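You operate a simulated robot arm through the tools that you are given. There is no shell and no other tool. Be economical: measure what you need, move in short steps, check, and stop when the job is done.

The job below is to be done with a simulated robot arm. You get a single attempt, and the scene is never put back.

TASK
Put the orange brush and the pink soap end in the drain tray.
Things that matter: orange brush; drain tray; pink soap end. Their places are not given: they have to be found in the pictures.

It is judged by the outcome, as a careful person would: the job done as asked, and still so three seconds after it is handed in. It fails if anything else is knocked over, pushed out of place, dropped, spilled or broken.

THE ROBOT
A 7-joint arm with a two-finger parallel gripper, fixed in place. Base frame: the origin is at the foot of the arm, x ahead of it, y to its left, z up; the work surface is at about z = 0. Lengths are in m, angles in rad, forces in N, time in s.
With the tool pointing down near the work surface it reaches from about 0.22 to 0.58 m from the base axis. Its first joint turns from -1.152 to 1.152 rad. Payload 2.5 kg.
The tool frame sits at the grasp point between the pads (the TCP): z along the fingers, y along the line on which they close. The tips reach 0.023 m beyond it. The gripper opens to 0.094 m. The fingers are 0.038 m wide and 0.01 m thick; the gripper's body (0.054 by 0.096 m) begins 0.039 m behind the TCP.
Orientation is told as [roll, pitch, yaw] about the base's x, y, z axes, in that order, counted from this pose: with the fingers straight down and closing along the base's y, the tool's x points along the base's -x, its y along +y and its z along -z.

THE INTERFACE
- The arm moves only by the tool arm_command. Its argument "series" is a list of rows, each a list of 3 entries, a list of its own where there are three numbers: the gripper command, from -1 (fully open) to 1 (shut), values between in proportion, then the shift along the base's x, y, z in m, then the turn, a rotation vector about the base's x, y, z in rad. In form: [[hand, [dx, dy, dz], [rx, ry, rz]], ...]. A call has 1 to 8 rows; each row shifts and turns the commanded pose from where the row before left it. Rows are played at 5 a second. More than 0.05 m and 0.15 rad between two rows, or a gripper value outside its range, and nothing of the call is played. Where a pose cannot be reached the arm comes as near as it can. A force on the tool above 40 N (or 10 N above the force at the start of the call, whichever is more), or a blocked arm, ends the call early, and 0.2 s more pass. The fingers move at their own pace (about 0.108 m/s each) and stop on an object; they squeeze with about 29 N. The grip force told is the motor's: it shows also when the fingers shut on nothing. Time passes only in rows, and 0.2 s behind the last, so rows that do not move let the fingers close. It gives the time, the measured TCP pose, the force on the tool (base axes), the opening and the grip force at its end, in the units of the frame above (readings bear some noise), and new pictures: "views" is both (left out), scene, wrist or none.
- Cameras (640 x 400 px; columns grow to the right, rows downward): "scene" is fixed at [0.1034, -0.3954, 0.5578]; the picture's right is [0.93, -0.38, 0.00], its down [-0.17, -0.42, -0.89] and it looks along [0.33, 0.82, -0.46] (base axes); focal length 369 px, centre (320, 200). "wrist" rides on the gripper at [-0.039, 0, -0.044] in the tool frame; the picture's right is [0.00, -1.00, 0.00], its down [0.97, 0.00, -0.24] and it looks along [0.24, 0.00, 0.97] (tool axes); focal length 218 px, centre (320, 200).
- probe_pixels(camera, pixels): there is no depth. For up to 12 entries [column, row, z] of the newest picture of that camera ("zoom" is the newest enlarged one), the place [x, y] in the base frame at which the ray of that pixel passes the height z, good to about 0.003 m. No time passes.
- enlarge(camera, box): a new picture of the part [left, top, right, bottom] of that camera's present view, enlarged. No time passes.
- job_done(): hands the job in; it is judged then, once.

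Go step by step. Measure first, check grasps and placings, and put right what went wrong. The budget is 60 turns and 150 pictures, counting those below and the enlarged ones. Unless the task says otherwise, let go and move clear before handing in, and close with one line.

The tools are called after "Emit:" by a JSON object that holds its "api" and its "payload". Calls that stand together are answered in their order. arm_command: Moves the arm, as the interface text tells. Its arguments: {"type":"object","properties":{"series":{"type":"array","items":{"type":"array"}},"views":{"type":"string","enum":["both","scene","wrist","none"]}},"required":["series"]} The other tools are called the same way: probe_pixels (camera, pixels) gives the place at which the rays of pixels pass given heights; enlarge (camera, box) takes an enlarged picture of a part of a camera's view; job_done () hands the job in.

At the start:

```text
t: 0.0
position: [0.2292, 0.2893, 0.27]
orientation: [0.001, -0.001, 0.0]
ft_force: [-0.4, -0.7, 0.5]
finger_gap: 0.0939
grasp_force: 0.1
```

scene: 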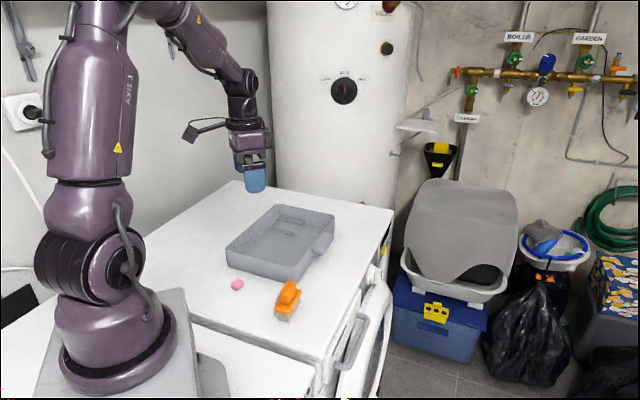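
wrist: 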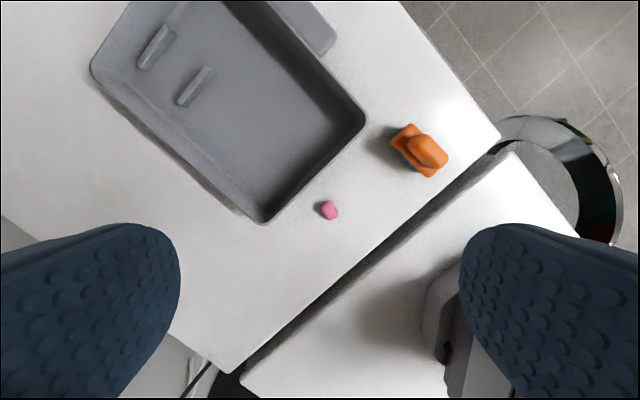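

The scene shows the tray around (280,243), soap at (237,285) and brush at (288,300). I'll enlarge that area and probe some points.

Emit:
{"api": "enlarge", "payload": {"camera": "scene", "box": [200, 190, 360, 330]}}

Emit:
{"api": "enlarge", "payload": {"camera": "wrist", "box": [280, 90, 480, 240]}}

Emit:
{"api": "probe_pixels", "payload": {"camera": "wrist", "pixels": [[329, 210, 0.01], [405, 123, 0.03], [448, 158, 0.03], [390, 143, 0.03], [430, 177, 0.03], [265, 223, 0.0], [366, 118, 0.05], [90, 68, 0.05], [428, 150, 0.05], [265, 223, 0.05]]}}

Emit:
{"api": "probe_pixels", "payload": {"camera": "scene", "pixels": [[237, 285, 0.01], [289, 318, 0.0], [276, 313, 0.0], [299, 308, 0.0], [288, 290, 0.05], [226, 248, 0.05], [295, 268, 0.05], [334, 218, 0.05], [275, 205, 0.05], [295, 280, 0.0], [227, 258, 0.0]]}}

```text
2.86 times, centred on (280, 260) of scene
```

zoom: 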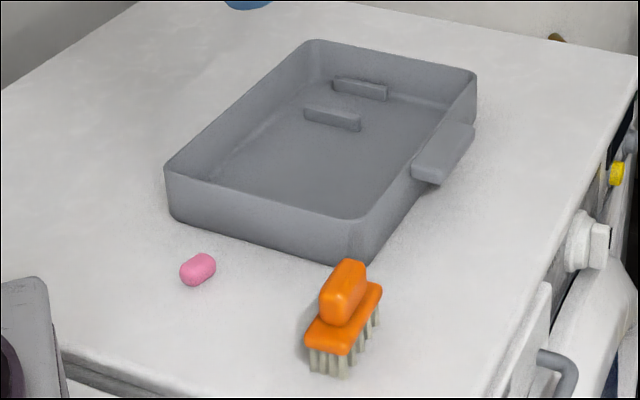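

```text
2.67 times, centred on (380, 165) of wrist
```

zoom: 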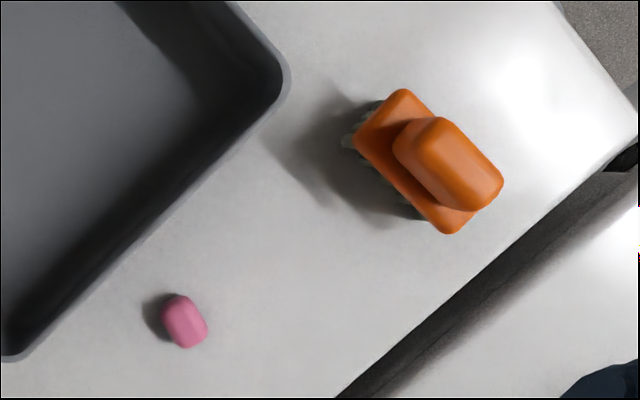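

```text
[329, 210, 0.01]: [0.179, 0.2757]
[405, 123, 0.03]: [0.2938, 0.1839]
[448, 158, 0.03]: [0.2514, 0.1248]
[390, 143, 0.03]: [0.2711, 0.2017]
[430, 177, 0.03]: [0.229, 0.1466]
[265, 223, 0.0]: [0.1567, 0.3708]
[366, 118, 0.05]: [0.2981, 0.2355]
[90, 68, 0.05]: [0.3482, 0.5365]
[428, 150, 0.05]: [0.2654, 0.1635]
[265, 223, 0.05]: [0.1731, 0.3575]
```

```text
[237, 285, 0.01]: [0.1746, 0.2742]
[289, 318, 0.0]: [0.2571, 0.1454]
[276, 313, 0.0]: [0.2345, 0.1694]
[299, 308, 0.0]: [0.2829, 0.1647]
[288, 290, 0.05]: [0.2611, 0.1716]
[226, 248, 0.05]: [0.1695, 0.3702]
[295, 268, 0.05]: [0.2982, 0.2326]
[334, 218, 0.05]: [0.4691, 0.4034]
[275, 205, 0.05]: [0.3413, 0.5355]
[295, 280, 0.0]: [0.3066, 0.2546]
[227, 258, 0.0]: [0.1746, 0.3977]
```

The brush's long axis runs along base (1,1), and so does the tray's. I'll turn to yaw +45° and hover above the brush.

Emit:
{"api": "arm_command", "payload": {"series": [[-1, [0.005, -0.022, -0.01], [0, 0, 0.131]], [-1, [0.005, -0.022, -0.01], [0, 0, 0.131]], [-1, [0.005, -0.022, -0.01], [0, 0, 0.131]], [-1, [0.005, -0.022, -0.01], [0, 0, 0.131]], [-1, [0.005, -0.022, -0.01], [0, 0, 0.131]], [-1, [0.005, -0.02, -0.01], [0, 0, 0.13]], [-1, [0, 0, 0], [0, 0, 0]]]}}

```text
t: 1.6
position: [0.2585, 0.1582, 0.208]
orientation: [-0.002, 0.0, 0.787]
ft_force: [-0.2, 0.2, -0.4]
finger_gap: 0.0939
grasp_force: 0.0
```

scene: 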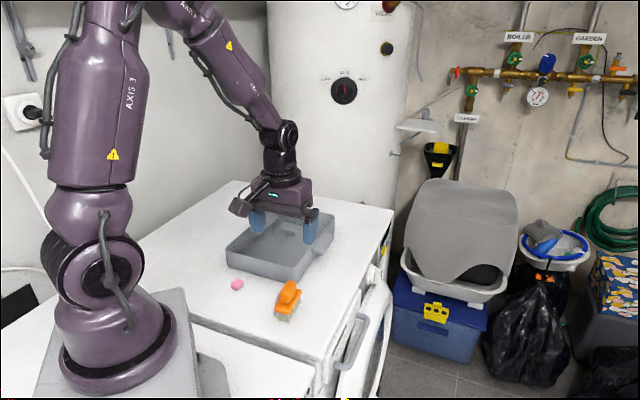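
wrist: 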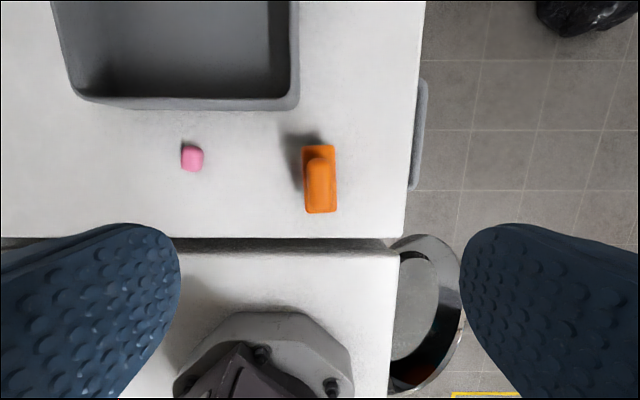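

The brush at (320,180) is now upright in the wrist view, so the closing direction suits it. I'll measure the brush and soap more finely.

Emit:
{"api": "enlarge", "payload": {"camera": "wrist", "box": [160, 80, 360, 230]}}

Emit:
{"api": "probe_pixels", "payload": {"camera": "wrist", "pixels": [[303, 180, 0.03], [337, 180, 0.03], [320, 146, 0.03], [321, 213, 0.03], [321, 160, 0.055], [321, 208, 0.055], [192, 158, 0.012], [181, 158, 0.01], [204, 158, 0.01], [192, 146, 0.01], [192, 171, 0.01]]}}

Emit:
{"api": "enlarge", "payload": {"camera": "scene", "box": [225, 265, 305, 330]}}

```text
2.67 times, centred on (260, 155) of wrist
```

zoom: 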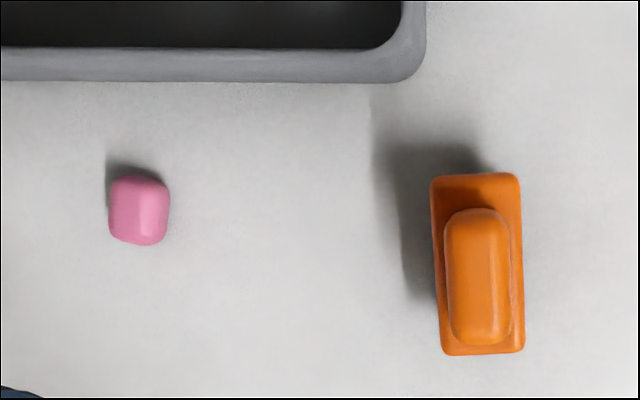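

```text
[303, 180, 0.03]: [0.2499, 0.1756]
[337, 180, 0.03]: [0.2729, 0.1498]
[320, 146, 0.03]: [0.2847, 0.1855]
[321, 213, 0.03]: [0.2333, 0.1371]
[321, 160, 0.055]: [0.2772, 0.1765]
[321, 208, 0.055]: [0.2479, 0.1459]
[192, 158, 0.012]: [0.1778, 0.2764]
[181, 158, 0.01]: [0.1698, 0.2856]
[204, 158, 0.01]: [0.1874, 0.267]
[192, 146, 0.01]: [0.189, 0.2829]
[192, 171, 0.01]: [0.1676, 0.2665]
```

```text
6.15 times, centred on (265, 298) of scene
```

zoom: 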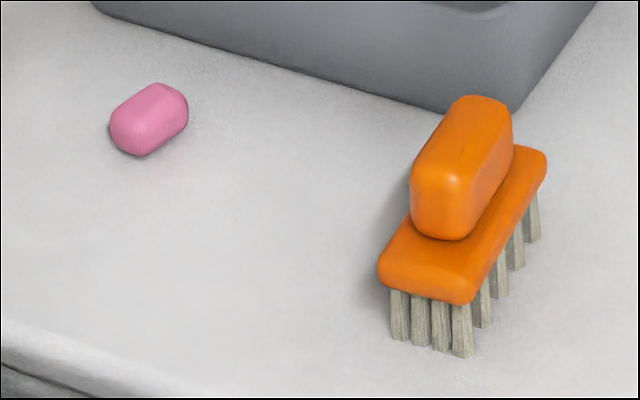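

The brush plate is about 34 mm wide, centred near (0.260, 0.162), with its handle at the same centre. I'll descend straight to TCP z≈0.031 and pause before closing.

Emit:
{"api": "arm_command", "payload": {"series": [[-1, [0.002, 0.003, -0.045], [0, 0, 0]], [-1, [0, 0, -0.045], [0, 0, 0]], [-1, [0, 0, -0.04], [0, 0, 0]], [-1, [0, 0, -0.025], [0, 0, 0]], [-1, [0, 0, -0.012], [0, 0, 0]], [-1, [0, 0, 0], [0, 0, 0]]]}}

```text
t: 3.0
position: [0.2607, 0.16, 0.0422]
orientation: [0.0, 0.001, 0.784]
ft_force: [0.2, -1.1, 0.8]
finger_gap: 0.0938
grasp_force: 0.0
```

scene: 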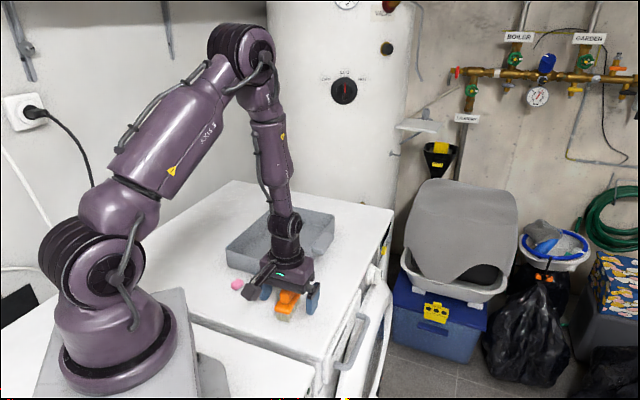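
wrist: 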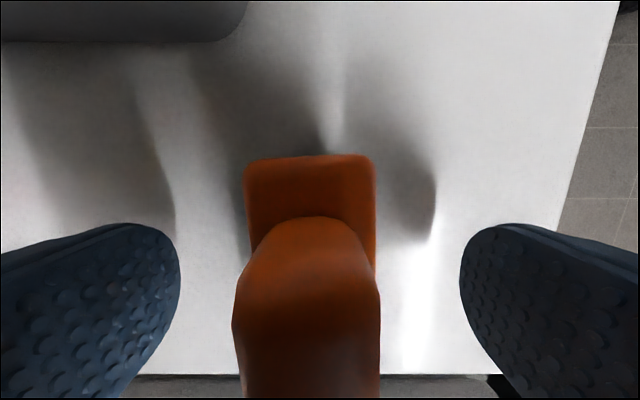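

The brush sits about 3 mm left of centre between the fingers. I'll correct that, lower 11 mm and close.

Emit:
{"api": "arm_command", "payload": {"series": [[-1, [-0.002, 0.002, -0.006], [0, 0, 0]], [-1, [0, 0, -0.005], [0, 0, 0]], [1, [0, 0, 0], [0, 0, 0]], [1, [0, 0, 0], [0, 0, 0]], [1, [0, 0, 0], [0, 0, 0]], [1, [0, 0, 0], [0, 0, 0]]]}}

```text
t: 4.4
position: [0.2596, 0.163, 0.0306]
orientation: [0.0, 0.0, 0.784]
ft_force: [0.3, 0.2, 0.9]
finger_gap: 0.0336
grasp_force: 29.4
```

scene: 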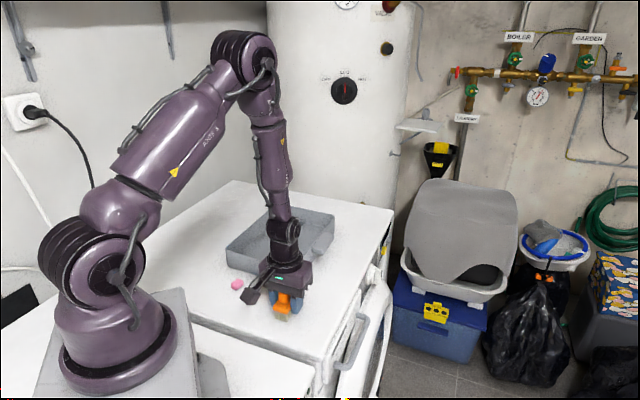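
wrist: 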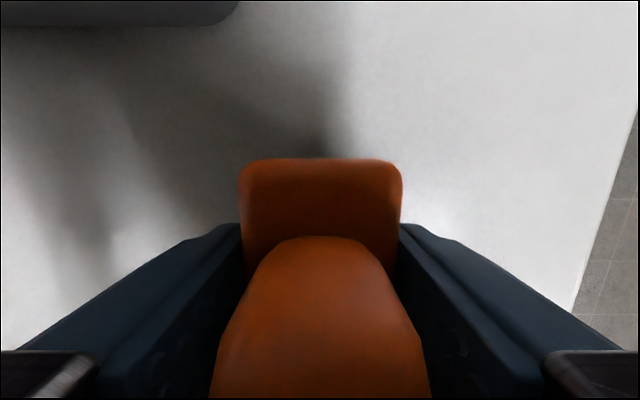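

Gripped with a 33.6 mm gap and 29 N. I'll lift and then carry the brush over the tray.

Emit:
{"api": "arm_command", "payload": {"series": [[1, [0, 0, 0.04], [0, 0, 0]], [1, [0, 0, 0.045], [0, 0, 0]], [1, [0, 0, 0.035], [0, 0, 0]], [1, [0.01, 0.045, 0], [0, 0, 0]], [1, [0.011, 0.046, 0], [0, 0, 0]], [1, [0.011, 0.046, 0], [0, 0, 0]], [1, [0.011, 0.045, 0], [0, 0, 0]], [1, [0, 0, 0], [0, 0, 0]]]}}

```text
t: 6.2
position: [0.301, 0.345, 0.1515]
orientation: [0.001, -0.002, 0.786]
ft_force: [0.8, -1.7, -0.3]
finger_gap: 0.0003
grasp_force: 28.1
```

scene: 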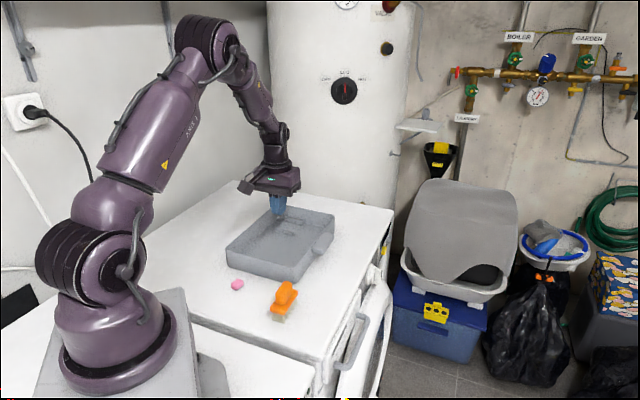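
wrist: 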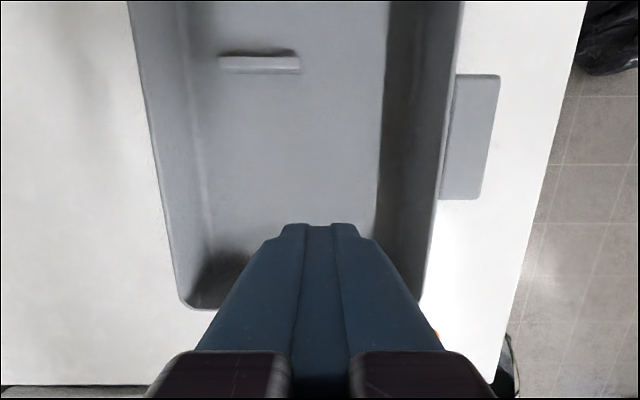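

The gap is now 0.0003, so the brush slipped out and still stands on the table near (283,297), slightly turned. I'll look closely at it.

Emit:
{"api": "enlarge", "payload": {"camera": "scene", "box": [215, 190, 345, 330]}}

Emit:
{"api": "arm_command", "payload": {"series": [[-1, [-0.01, -0.045, 0.02], [0, 0, 0]], [-1, [-0.01, -0.045, 0.02], [0, 0, 0]], [-1, [-0.011, -0.045, 0.015], [0, 0, 0]], [-1, [-0.01, -0.045, 0], [0, 0, 0]], [-1, [0, 0, 0], [0, 0, 0]]]}}

```text
2.86 times, centred on (280, 260) of scene
```

zoom: 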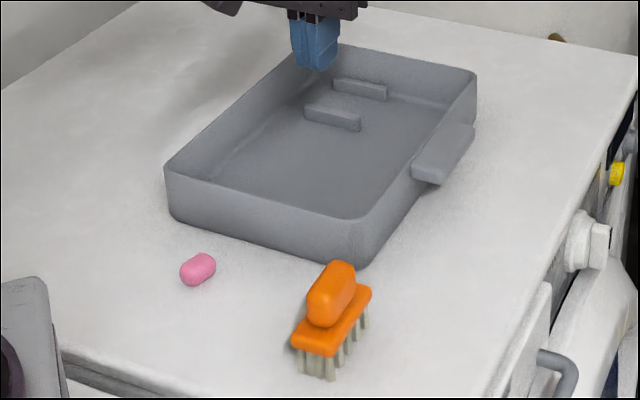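

```text
refused: row 1 steps farther than a row can; nothing moved
```

Row 1 was slightly over the step limit. I'll go back with smaller steps.

Emit:
{"api": "arm_command", "payload": {"series": [[-1, [-0.009, -0.04, 0.012], [0, 0, 0]], [-1, [-0.009, -0.04, 0.012], [0, 0, 0]], [-1, [-0.009, -0.04, 0.012], [0, 0, 0]], [-1, [-0.01, -0.04, 0.012], [0, 0, 0]], [-1, [-0.008, -0.022, 0.007], [0, 0, 0]], [-1, [0, 0, 0], [0, 0, 0]]]}}

Emit:
{"api": "enlarge", "payload": {"camera": "wrist", "box": [160, 80, 360, 230]}}

Emit:
{"api": "enlarge", "payload": {"camera": "scene", "box": [225, 265, 305, 330]}}

```text
t: 7.6
position: [0.2566, 0.1651, 0.2073]
orientation: [0.001, 0.0, 0.785]
ft_force: [0.2, 0.1, -0.6]
finger_gap: 0.0941
grasp_force: 0.1
```

scene: 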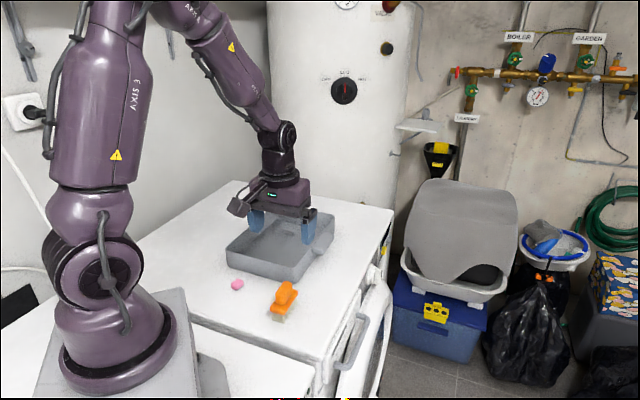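
wrist: 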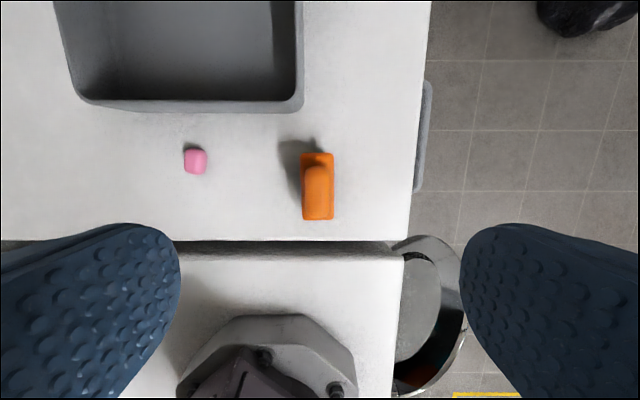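

```text
2.67 times, centred on (260, 155) of wrist
```

zoom: 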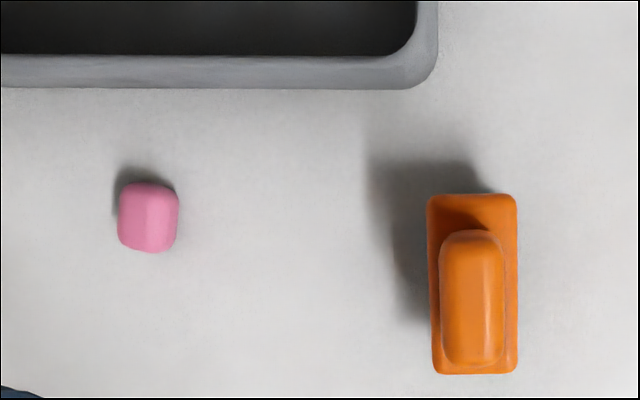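

```text
6.15 times, centred on (265, 298) of scene
```

zoom: 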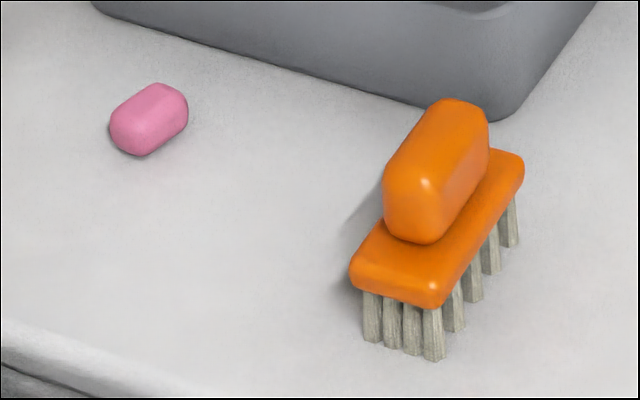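

The brush is upright and still aligned, shifted by roughly 5 mm. Next I'll locate it again, then grip lower with the pads centred on the plate and lift slowly.

Emit:
{"api": "probe_pixels", "payload": {"camera": "wrist", "pixels": [[301, 187, 0.03], [334, 187, 0.03], [317, 153, 0.03], [317, 220, 0.03], [317, 167, 0.055], [317, 216, 0.055]]}}

Emit:
{"api": "probe_pixels", "payload": {"camera": "zoom", "pixels": [[433, 360, 0.0], [433, 306, 0.018], [433, 306, 0.022], [440, 282, 0.03], [440, 282, 0.034], [520, 245, 0.0], [520, 190, 0.02]]}}

```text
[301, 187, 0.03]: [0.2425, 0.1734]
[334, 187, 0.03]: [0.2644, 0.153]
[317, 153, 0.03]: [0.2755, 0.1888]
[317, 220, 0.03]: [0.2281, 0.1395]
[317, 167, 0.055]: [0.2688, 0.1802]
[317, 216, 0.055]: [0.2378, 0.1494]
```

```text
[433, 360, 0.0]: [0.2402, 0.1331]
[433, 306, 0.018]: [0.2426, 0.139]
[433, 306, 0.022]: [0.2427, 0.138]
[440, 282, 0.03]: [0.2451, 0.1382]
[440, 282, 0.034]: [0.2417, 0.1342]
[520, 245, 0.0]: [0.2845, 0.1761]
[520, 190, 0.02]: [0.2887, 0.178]
```

The brush centre is now about (0.2527, 0.164), with the plate at z ≈ 0.02–0.033. I'll descend to TCP z≈0.027, close, and lift 8 mm slowly as a test.

Emit:
{"api": "arm_command", "payload": {"series": [[-1, [-0.004, -0.001, -0.045], [0, 0, 0]], [-1, [0, 0, -0.045], [0, 0, 0]], [-1, [0, 0, -0.04], [0, 0, 0]], [-1, [0, 0, -0.025], [0, 0, 0]], [-1, [0, 0, -0.015], [0, 0, 0]], [-1, [0, 0, -0.01], [0, 0, 0]], [-1, [0, 0, 0], [0, 0, 0]]], "views": "wrist"}}

Emit:
{"api": "arm_command", "payload": {"series": [[1, [0, 0, 0], [0, 0, 0]], [1, [0, 0, 0], [0, 0, 0]], [1, [0, 0, 0], [0, 0, 0]], [1, [0, 0, 0], [0, 0, 0]], [1, [0, 0, 0.003], [0, 0, 0]], [1, [0, 0, 0.003], [0, 0, 0]], [1, [0, 0, 0.004], [0, 0, 0]], [1, [0, 0, 0], [0, 0, 0]]]}}

```text
t: 9.2
position: [0.2535, 0.1632, 0.027]
orientation: [-0.001, 0.0, 0.786]
ft_force: [-3.1, -1.9, 13.1]
finger_gap: 0.0941
grasp_force: 0.0
```

wrist: 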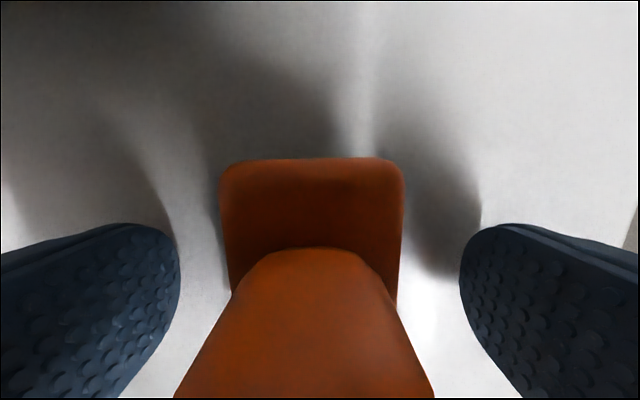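

```text
t: 11.0
position: [0.2532, 0.1619, 0.0366]
orientation: [-0.001, 0.0, 0.786]
ft_force: [0.1, -0.7, -0.6]
finger_gap: 0.033
grasp_force: 29.9
```

scene: 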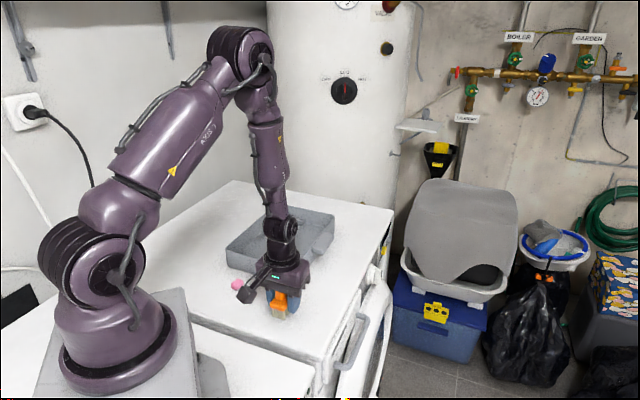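
wrist: 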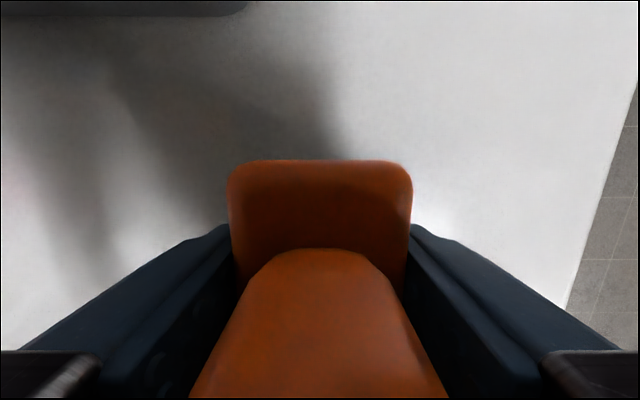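

The 13 N at the bottom means the palm lightly touched the handle, so its top is at about z 0.066. The brush now moves with the gripper (same size in the wrist view), so I'll keep lifting gently.

Emit:
{"api": "arm_command", "payload": {"series": [[1, [0, 0, 0.006], [0, 0, 0]], [1, [0, 0, 0.008], [0, 0, 0]], [1, [0, 0, 0.01], [0, 0, 0]], [1, [0, 0, 0.01], [0, 0, 0]], [1, [0, 0, 0], [0, 0, 0]]]}}

```text
t: 12.2
position: [0.2522, 0.1623, 0.0698]
orientation: [0.001, 0.001, 0.787]
ft_force: [-0.4, -0.6, -0.7]
finger_gap: 0.0334
grasp_force: 29.7
```

scene: 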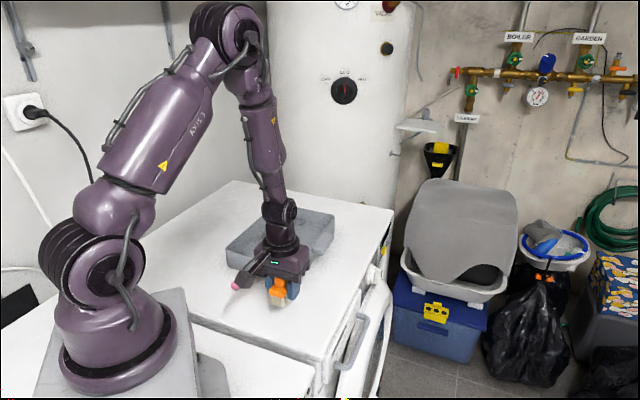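
wrist: 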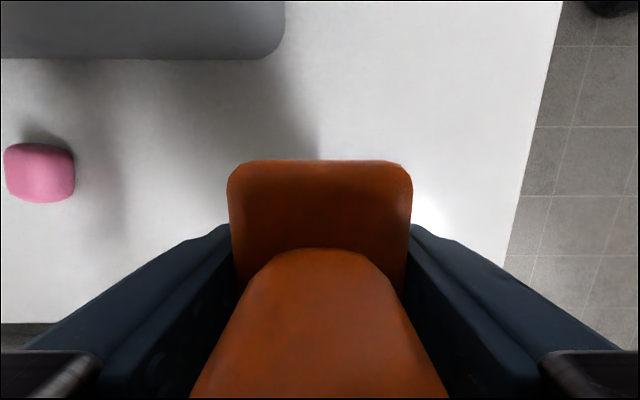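

It's holding steadily with the brush in the same place in the view. I'll raise to about z 0.11 and start across gently.

Emit:
{"api": "arm_command", "payload": {"series": [[1, [0, 0, 0.015], [0, 0, 0]], [1, [0, 0, 0.015], [0, 0, 0]], [1, [0, 0, 0.01], [0, 0, 0]], [1, [0.004, 0.012, 0], [0, 0, 0]], [1, [0.006, 0.022, 0], [0, 0, 0]], [1, [0.006, 0.022, 0], [0, 0, 0]], [1, [0.006, 0.022, 0], [0, 0, 0]], [1, [0.004, 0.012, 0], [0, 0, 0]]]}}

```text
t: 14.0
position: [0.2798, 0.2516, 0.1115]
orientation: [-0.001, 0.0, 0.785]
ft_force: [0.0, 0.4, -1.5]
finger_gap: 0.0331
grasp_force: 29.2
```

scene: 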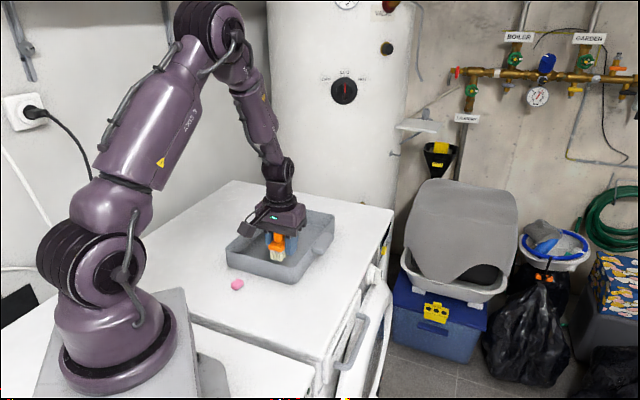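
wrist: 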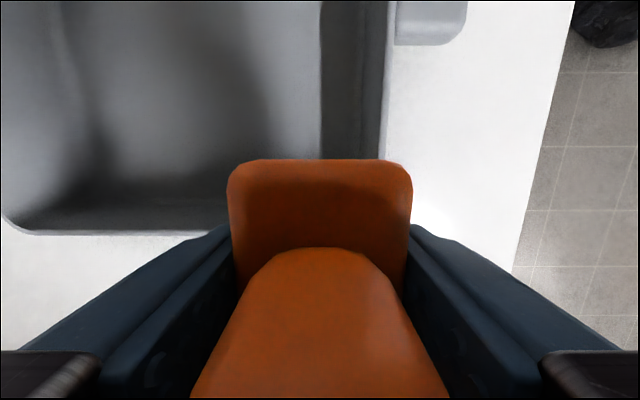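

Still held with a 33 mm gap. I'll continue to (0.303, 0.345).

Emit:
{"api": "arm_command", "payload": {"series": [[1, [0.003, 0.012, 0], [0, 0, 0]], [1, [0.005, 0.022, 0], [0, 0, 0]], [1, [0.005, 0.022, 0], [0, 0, 0]], [1, [0.005, 0.022, 0], [0, 0, 0]], [1, [0.004, 0.015, 0], [0, 0, 0]], [1, [0, 0, 0], [0, 0, 0]]]}}

Emit:
{"api": "enlarge", "payload": {"camera": "scene", "box": [215, 190, 345, 300]}}

```text
t: 15.4
position: [0.3006, 0.3455, 0.1101]
orientation: [0.0, 0.0, 0.785]
ft_force: [0.4, -0.7, -1.2]
finger_gap: 0.0331
grasp_force: 28.5
```

scene: 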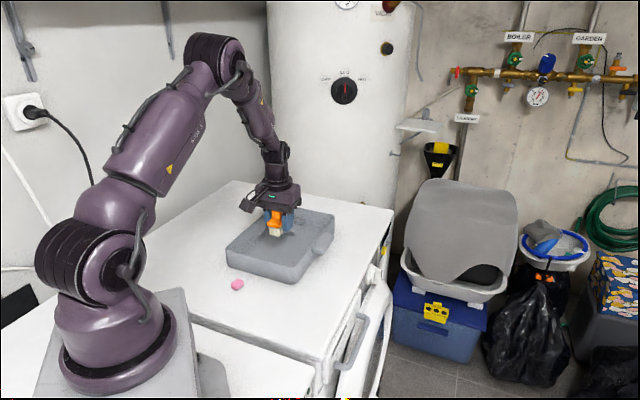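
wrist: 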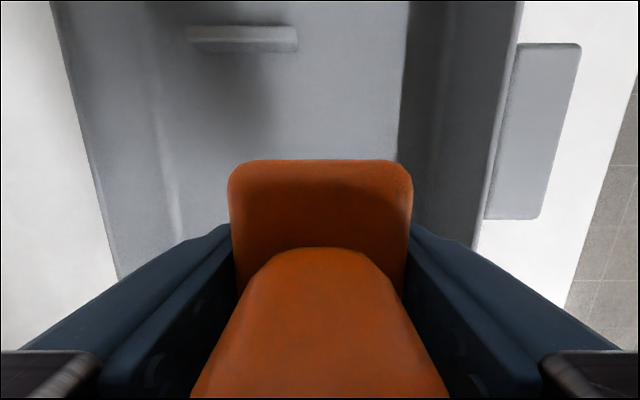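

```text
3.64 times, centred on (280, 245) of scene
```

zoom: 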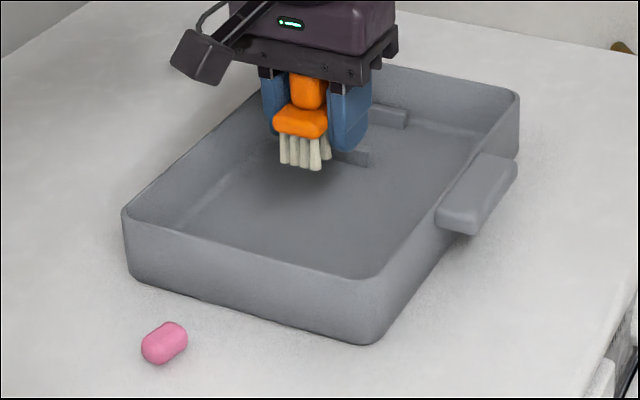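

The brush is over the tray. I'll check ridge and inner wall positions before lowering.

Emit:
{"api": "probe_pixels", "payload": {"camera": "wrist", "pixels": [[190, 45, 0.01], [297, 48, 0.01], [399, 150, 0.005], [172, 220, 0.005], [118, 278, 0.05], [478, 240, 0.05]]}}

Emit:
{"api": "probe_pixels", "payload": {"camera": "zoom", "pixels": [[338, 160, 0.01], [370, 165, 0.01], [125, 210, 0.05], [130, 272, 0.0], [125, 210, 0.06], [125, 210, 0.045], [372, 278, 0.05], [372, 343, 0.0], [372, 278, 0.045]]}}

```text
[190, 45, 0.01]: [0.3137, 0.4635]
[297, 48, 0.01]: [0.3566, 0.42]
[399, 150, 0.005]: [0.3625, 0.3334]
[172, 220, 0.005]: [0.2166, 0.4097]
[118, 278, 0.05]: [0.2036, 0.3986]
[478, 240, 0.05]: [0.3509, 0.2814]
```

```text
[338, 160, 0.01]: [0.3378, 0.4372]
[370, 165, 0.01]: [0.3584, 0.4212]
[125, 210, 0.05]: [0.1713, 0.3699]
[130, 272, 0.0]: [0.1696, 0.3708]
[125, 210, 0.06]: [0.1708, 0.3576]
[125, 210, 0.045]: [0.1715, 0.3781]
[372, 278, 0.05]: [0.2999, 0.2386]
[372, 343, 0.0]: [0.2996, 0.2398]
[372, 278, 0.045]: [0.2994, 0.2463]
```

Ridges are well ahead of the brush and the walls are clear with a rim height of about 0.05. I'll lower gently.

Emit:
{"api": "arm_command", "payload": {"series": [[1, [0, 0, -0.015], [0, 0, 0]], [1, [0, 0, -0.02], [0, 0, 0]], [1, [0, 0, -0.02], [0, 0, 0]], [1, [0, 0, -0.013], [0, 0, 0]], [1, [0, 0, -0.006], [0, 0, 0]], [1, [0, 0, -0.002], [0, 0, 0]], [1, [0, 0, 0], [0, 0, 0]]]}}

Emit:
{"api": "enlarge", "payload": {"camera": "scene", "box": [215, 190, 345, 300]}}

```text
t: 17.0
position: [0.3018, 0.3459, 0.0346]
orientation: [0.001, 0.0, 0.785]
ft_force: [-0.5, 0.0, -0.8]
finger_gap: 0.033
grasp_force: 29.3
```

scene: 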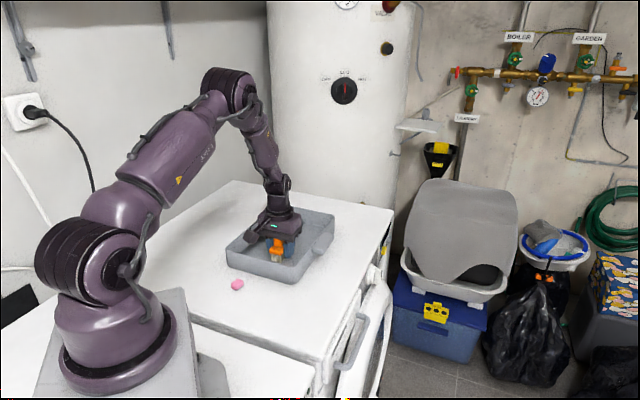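
wrist: 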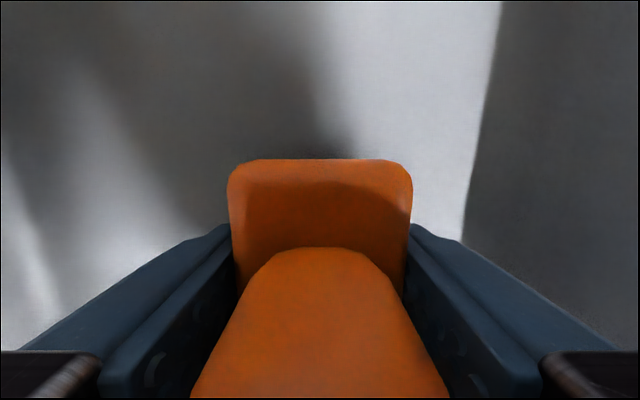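

```text
3.64 times, centred on (280, 245) of scene
```

zoom: 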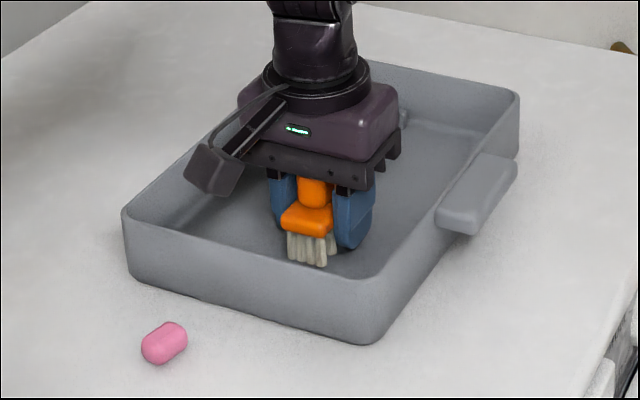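

There's no contact yet, so I'll lower 1 mm at a time.

Emit:
{"api": "arm_command", "payload": {"series": [[1, [0, 0, -0.001], [0, 0, 0]], [1, [0, 0, -0.001], [0, 0, 0]], [1, [0, 0, -0.001], [0, 0, 0]]], "views": "none"}}

```text
t: 17.8
position: [0.3014, 0.3454, 0.0326]
orientation: [0.001, 0.002, 0.784]
ft_force: [-2.7, -2.8, 4.6]
finger_gap: 0.0331
grasp_force: 29.5
```

Force of 4.6 N upward: the brush touches the tray floor. I'll open to about 64 mm and rise straight up.

Emit:
{"api": "arm_command", "payload": {"series": [[0.1, [0, 0, 0], [0, 0, 0]], [-0.35, [0, 0, 0], [0, 0, 0]], [-0.35, [0, 0, 0.01], [0, 0, 0]], [-0.35, [0, 0, 0.03], [0, 0, 0]], [-0.35, [0, 0, 0.045], [0, 0, 0]], [-0.35, [0, 0, 0.045], [0, 0, 0]], [-0.35, [0, 0, 0], [0, 0, 0]]]}}

Emit:
{"api": "enlarge", "payload": {"camera": "scene", "box": [215, 190, 345, 300]}}

```text
t: 19.4
position: [0.3009, 0.3465, 0.1618]
orientation: [0.0, 0.0, 0.786]
ft_force: [-0.6, -1.2, -0.3]
finger_gap: 0.0636
grasp_force: 0.0
```

scene: 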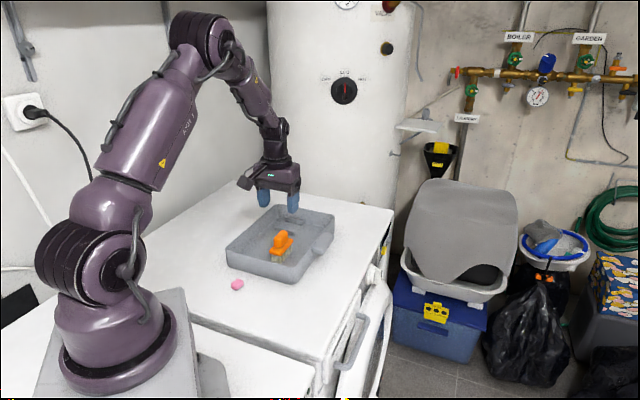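
wrist: 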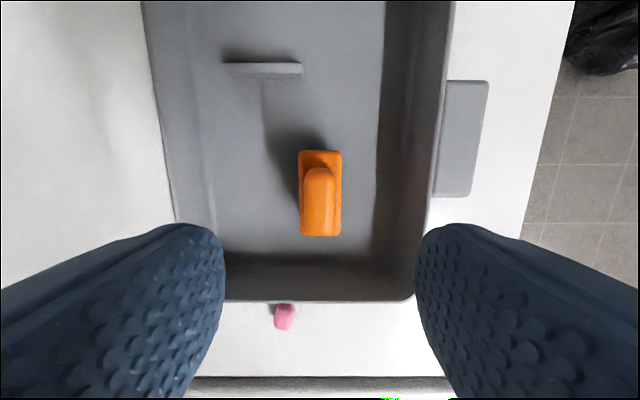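

```text
3.64 times, centred on (280, 245) of scene
```

zoom: 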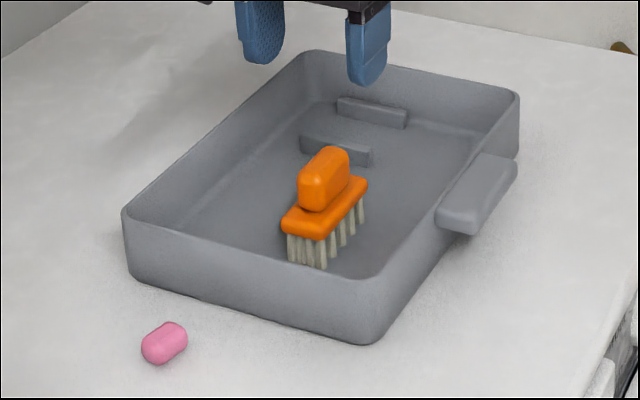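

The brush stands upright in the tray. Next I'll hover over the soap at (0.178, 0.276).

Emit:
{"api": "arm_command", "payload": {"series": [[-0.35, [-0.03, -0.018, 0], [0, 0, 0]], [-0.35, [-0.035, -0.02, 0], [0, 0, 0]], [-0.35, [-0.035, -0.02, 0], [0, 0, 0]], [-0.35, [-0.023, -0.013, 0], [0, 0, 0]], [-0.35, [0, 0, -0.03], [0, 0, 0]], [-0.35, [0, 0, 0], [0, 0, 0]]]}}

Emit:
{"api": "enlarge", "payload": {"camera": "wrist", "box": [240, 120, 400, 230]}}

```text
t: 20.8
position: [0.1785, 0.2744, 0.131]
orientation: [-0.001, 0.0, 0.786]
ft_force: [0.2, -0.5, -0.2]
finger_gap: 0.0635
grasp_force: 0.1
```

scene: 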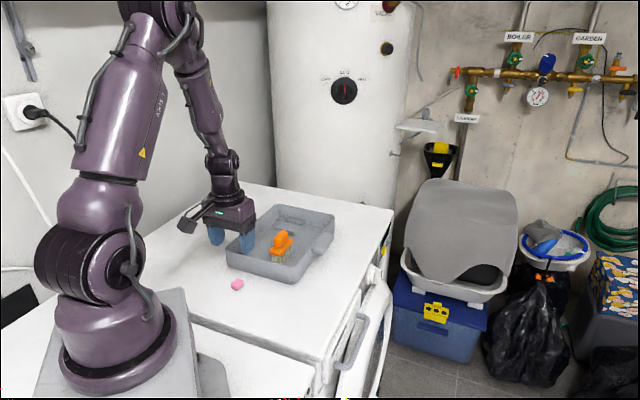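
wrist: 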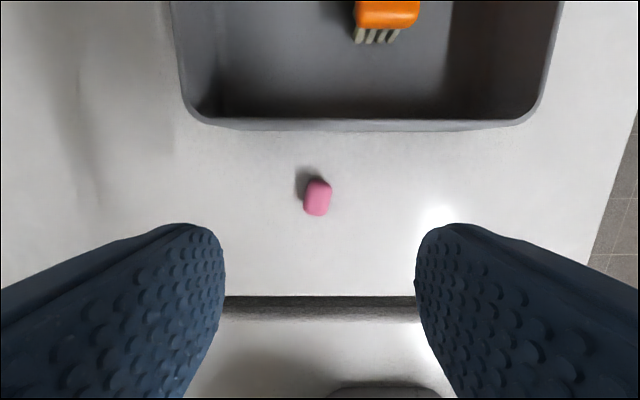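

```text
3.64 times, centred on (320, 175) of wrist
```

zoom: 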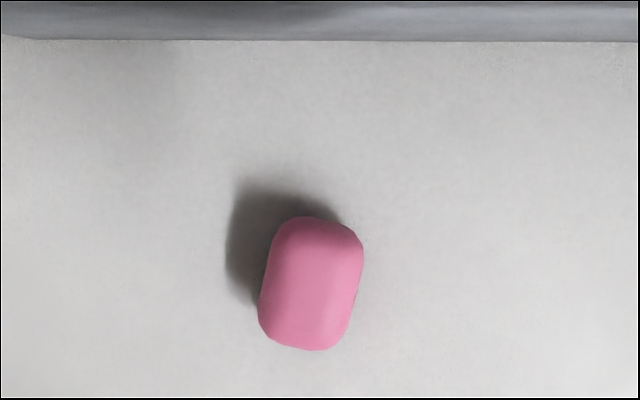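

The soap centre is at zoom (311,283) and its long axis is about 0.12 rad clockwise of the tool. I'll probe it.

Emit:
{"api": "probe_pixels", "payload": {"camera": "zoom", "pixels": [[311, 283, 0.01], [264, 275, 0.01], [362, 290, 0.01], [318, 216, 0.01], [305, 350, 0.01], [311, 283, 0.018]]}}

```text
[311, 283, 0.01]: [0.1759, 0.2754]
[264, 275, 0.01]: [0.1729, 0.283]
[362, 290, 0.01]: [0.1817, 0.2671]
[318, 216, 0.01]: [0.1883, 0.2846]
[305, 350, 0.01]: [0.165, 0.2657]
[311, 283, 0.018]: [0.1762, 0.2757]
```

The soap is about 18 × 30 mm, centred at (0.176, 0.275). I'll align and descend to z≈0.026.

Emit:
{"api": "arm_command", "payload": {"series": [[-0.35, [-0.0025, 0.001, -0.03], [0, 0, -0.12]], [-0.35, [0, 0, -0.035], [0, 0, 0]], [-0.35, [0, 0, -0.025], [0, 0, 0]], [-0.35, [0, 0, -0.01], [0, 0, 0]], [-0.35, [0, 0, -0.005], [0, 0, 0]], [-0.35, [0, 0, 0], [0, 0, 0]]]}}

```text
t: 22.2
position: [0.1748, 0.2757, 0.0256]
orientation: [0.001, 0.001, 0.665]
ft_force: [0.2, -0.7, -0.2]
finger_gap: 0.0635
grasp_force: 0.1
```

scene: 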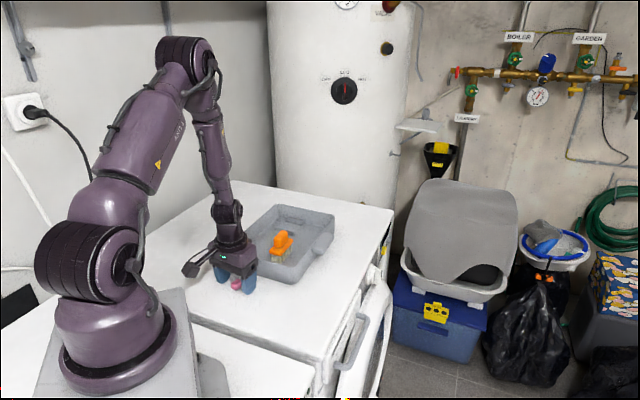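
wrist: 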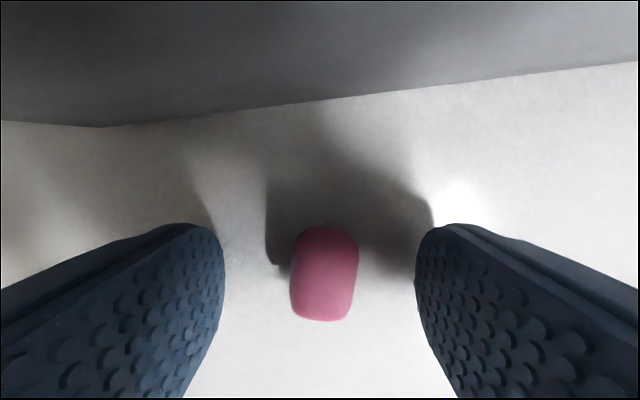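

The soap is centred between the fingers. I'll close and lift slowly as a test.

Emit:
{"api": "arm_command", "payload": {"series": [[0.2, [0, 0, -0.0015], [0, 0, 0]], [1, [0, 0, 0], [0, 0, 0]], [1, [0, 0, 0], [0, 0, 0]], [1, [0, 0, 0], [0, 0, 0]], [1, [0, 0, 0.003], [0, 0, 0]], [1, [0, 0, 0.005], [0, 0, 0]], [1, [0, 0, 0.007], [0, 0, 0]], [1, [0, 0, 0], [0, 0, 0]]]}}

```text
t: 24.0
position: [0.1757, 0.2753, 0.0397]
orientation: [-0.001, 0.0, 0.664]
ft_force: [0.9, -0.5, 1.6]
finger_gap: 0.0182
grasp_force: 29.1
```

scene: 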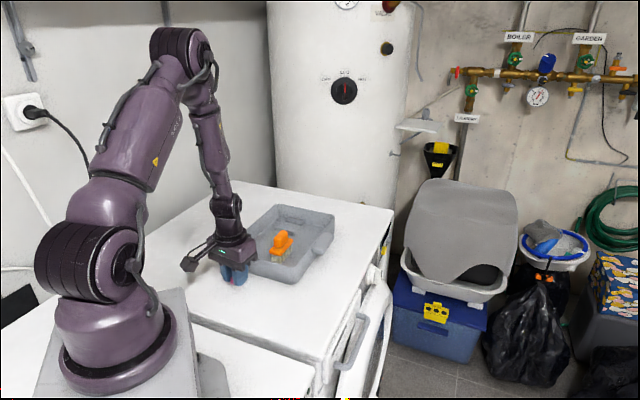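
wrist: 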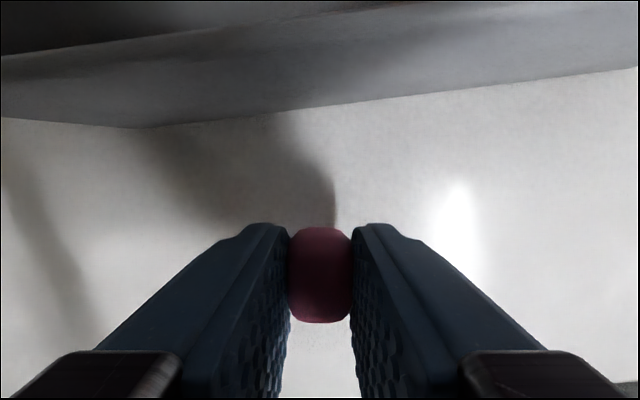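

Gap is 18.2 mm and the soap rose with the fingers. I'll raise to z≈0.12 and carry it toward a free spot at about (0.296, 0.428), left of the brush.

Emit:
{"api": "arm_command", "payload": {"series": [[1, [0, 0, 0.015], [0, 0, 0]], [1, [0, 0, 0.025], [0, 0, 0]], [1, [0, 0, 0.025], [0, 0, 0]], [1, [0, 0, 0.015], [0, 0, 0]], [1, [0.012, 0.016, 0], [0, 0, 0.03]], [1, [0.02, 0.026, 0], [0, 0, 0.03]], [1, [0.022, 0.028, 0], [0, 0, 0.03]], [1, [0.022, 0.028, 0], [0, 0, 0.03]]], "views": "none"}}

Emit:
{"api": "arm_command", "payload": {"series": [[1, [0.02, 0.025, 0], [0, 0, 0]], [1, [0.015, 0.02, 0], [0, 0, 0]], [1, [0.009, 0.0105, 0], [0, 0, 0]], [1, [0, 0, 0], [0, 0, 0]]]}}

Emit:
{"api": "enlarge", "payload": {"camera": "scene", "box": [215, 190, 345, 300]}}

```text
t: 25.8
position: [0.2521, 0.3736, 0.119]
orientation: [0.001, 0.002, 0.785]
ft_force: [0.4, 0.4, 0.0]
finger_gap: 0.0184
grasp_force: 28.9
```

```text
t: 26.8
position: [0.297, 0.43, 0.1217]
orientation: [0.002, 0.001, 0.787]
ft_force: [0.8, 0.7, -0.9]
finger_gap: 0.0181
grasp_force: 28.8
```

scene: 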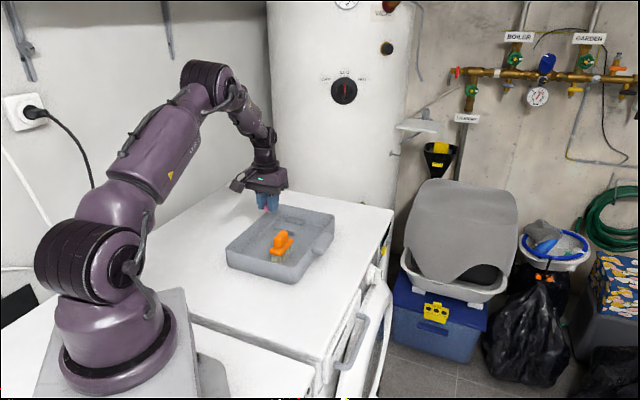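
wrist: 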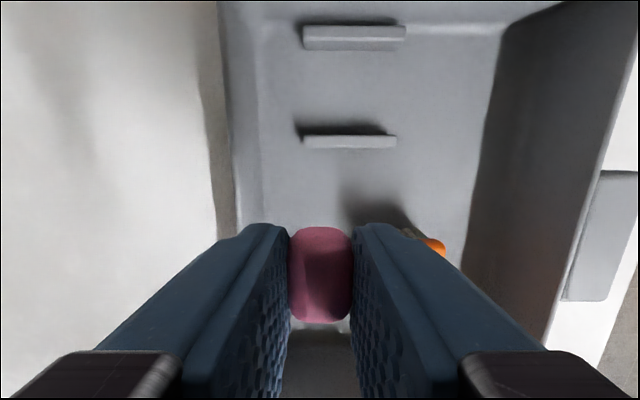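

```text
3.64 times, centred on (280, 245) of scene
```

zoom: 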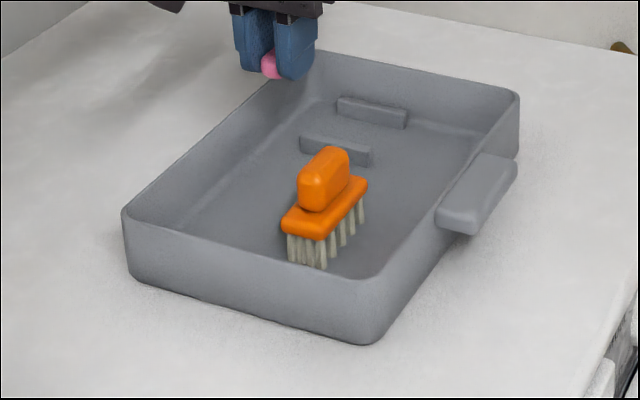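

The soap is held over the tray. I'll check clearances to the left wall and the ridge.

Emit:
{"api": "probe_pixels", "payload": {"camera": "wrist", "pixels": [[232, 180, 0.05], [263, 180, 0.005], [303, 146, 0.008], [396, 146, 0.008], [445, 245, 0.03]]}}

```text
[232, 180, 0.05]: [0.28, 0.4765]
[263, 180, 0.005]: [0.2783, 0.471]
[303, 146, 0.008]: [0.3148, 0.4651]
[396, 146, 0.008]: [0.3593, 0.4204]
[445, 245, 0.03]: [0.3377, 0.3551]
```

Clearances are fine (12 mm or more to the wall, 18 mm to the ridge). I'll lower to z≈0.031.

Emit:
{"api": "arm_command", "payload": {"series": [[1, [0, 0, -0.02], [0, 0, 0]], [1, [0, 0, -0.03], [0, 0, 0]], [1, [0, 0, -0.025], [0, 0, 0]], [1, [0, 0, -0.01], [0, 0, 0]], [1, [0, 0, -0.003], [0, 0, 0]], [1, [0, 0, -0.001], [0, 0, 0]], [1, [0, 0, 0], [0, 0, 0]]]}}

```text
t: 28.4
position: [0.2963, 0.4299, 0.0311]
orientation: [0.0, 0.001, 0.786]
ft_force: [0.0, -0.1, -0.9]
finger_gap: 0.018
grasp_force: 29.4
```

scene: 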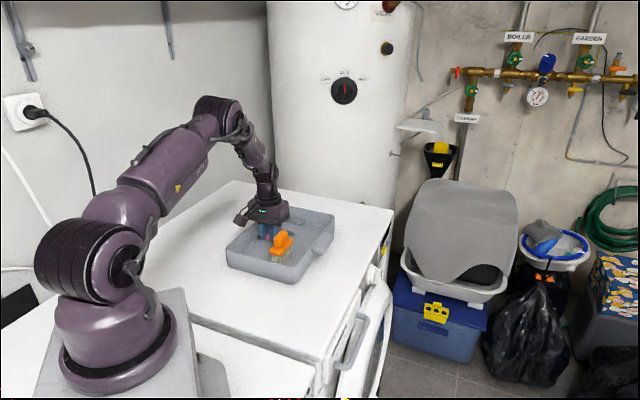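
wrist: 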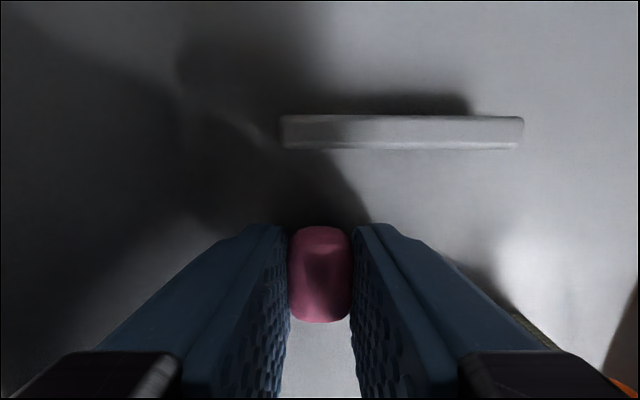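

No contact yet, so the soap is only a millimetre or so above the floor. I'll ease down 1 mm, open to about 38 mm and rise.

Emit:
{"api": "arm_command", "payload": {"series": [[1, [0, 0, -0.001], [0, 0, 0]], [0.4, [0, 0, 0], [0, 0, 0]], [0.2, [0, 0, 0], [0, 0, 0]], [0.2, [0, 0, 0.01], [0, 0, 0]], [0.2, [0, 0, 0.035], [0, 0, 0]], [0.2, [0, 0, 0.045], [0, 0, 0]], [0.2, [0, 0, 0.045], [0, 0, 0]], [0.2, [0, 0, 0], [0, 0, 0]]]}}

Emit:
{"api": "enlarge", "payload": {"camera": "scene", "box": [215, 190, 345, 300]}}

```text
t: 30.2
position: [0.2955, 0.4293, 0.1643]
orientation: [0.0, 0.001, 0.784]
ft_force: [0.6, -0.7, 0.5]
finger_gap: 0.0374
grasp_force: 0.1
```

scene: 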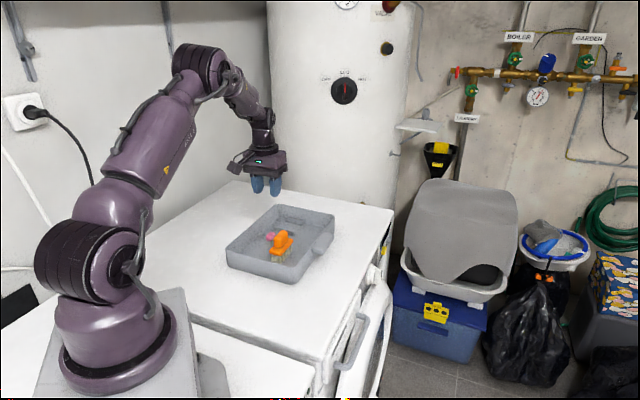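
wrist: 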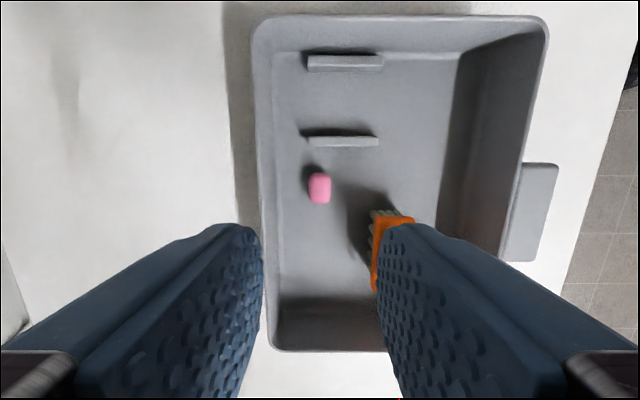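

```text
3.64 times, centred on (280, 245) of scene
```

zoom: 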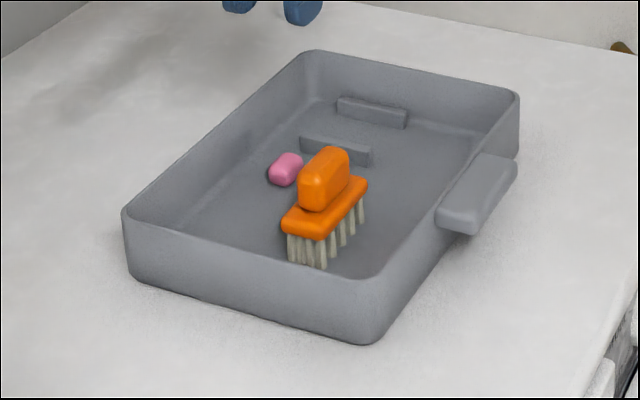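

Both the soap (zoom (285,168)) and the brush (zoom (325,205)) rest on the tray floor. The tray hasn't moved and the gripper is clear, so I'm handing in.

Emit:
{"api": "job_done", "payload": {}}

```text
The job is handed in.
```

The orange brush and the pink soap end are both resting in the drain tray; the brush slipped from the first grip and moved about 5 mm on the table, but stayed upright, and nothing else was disturbed.
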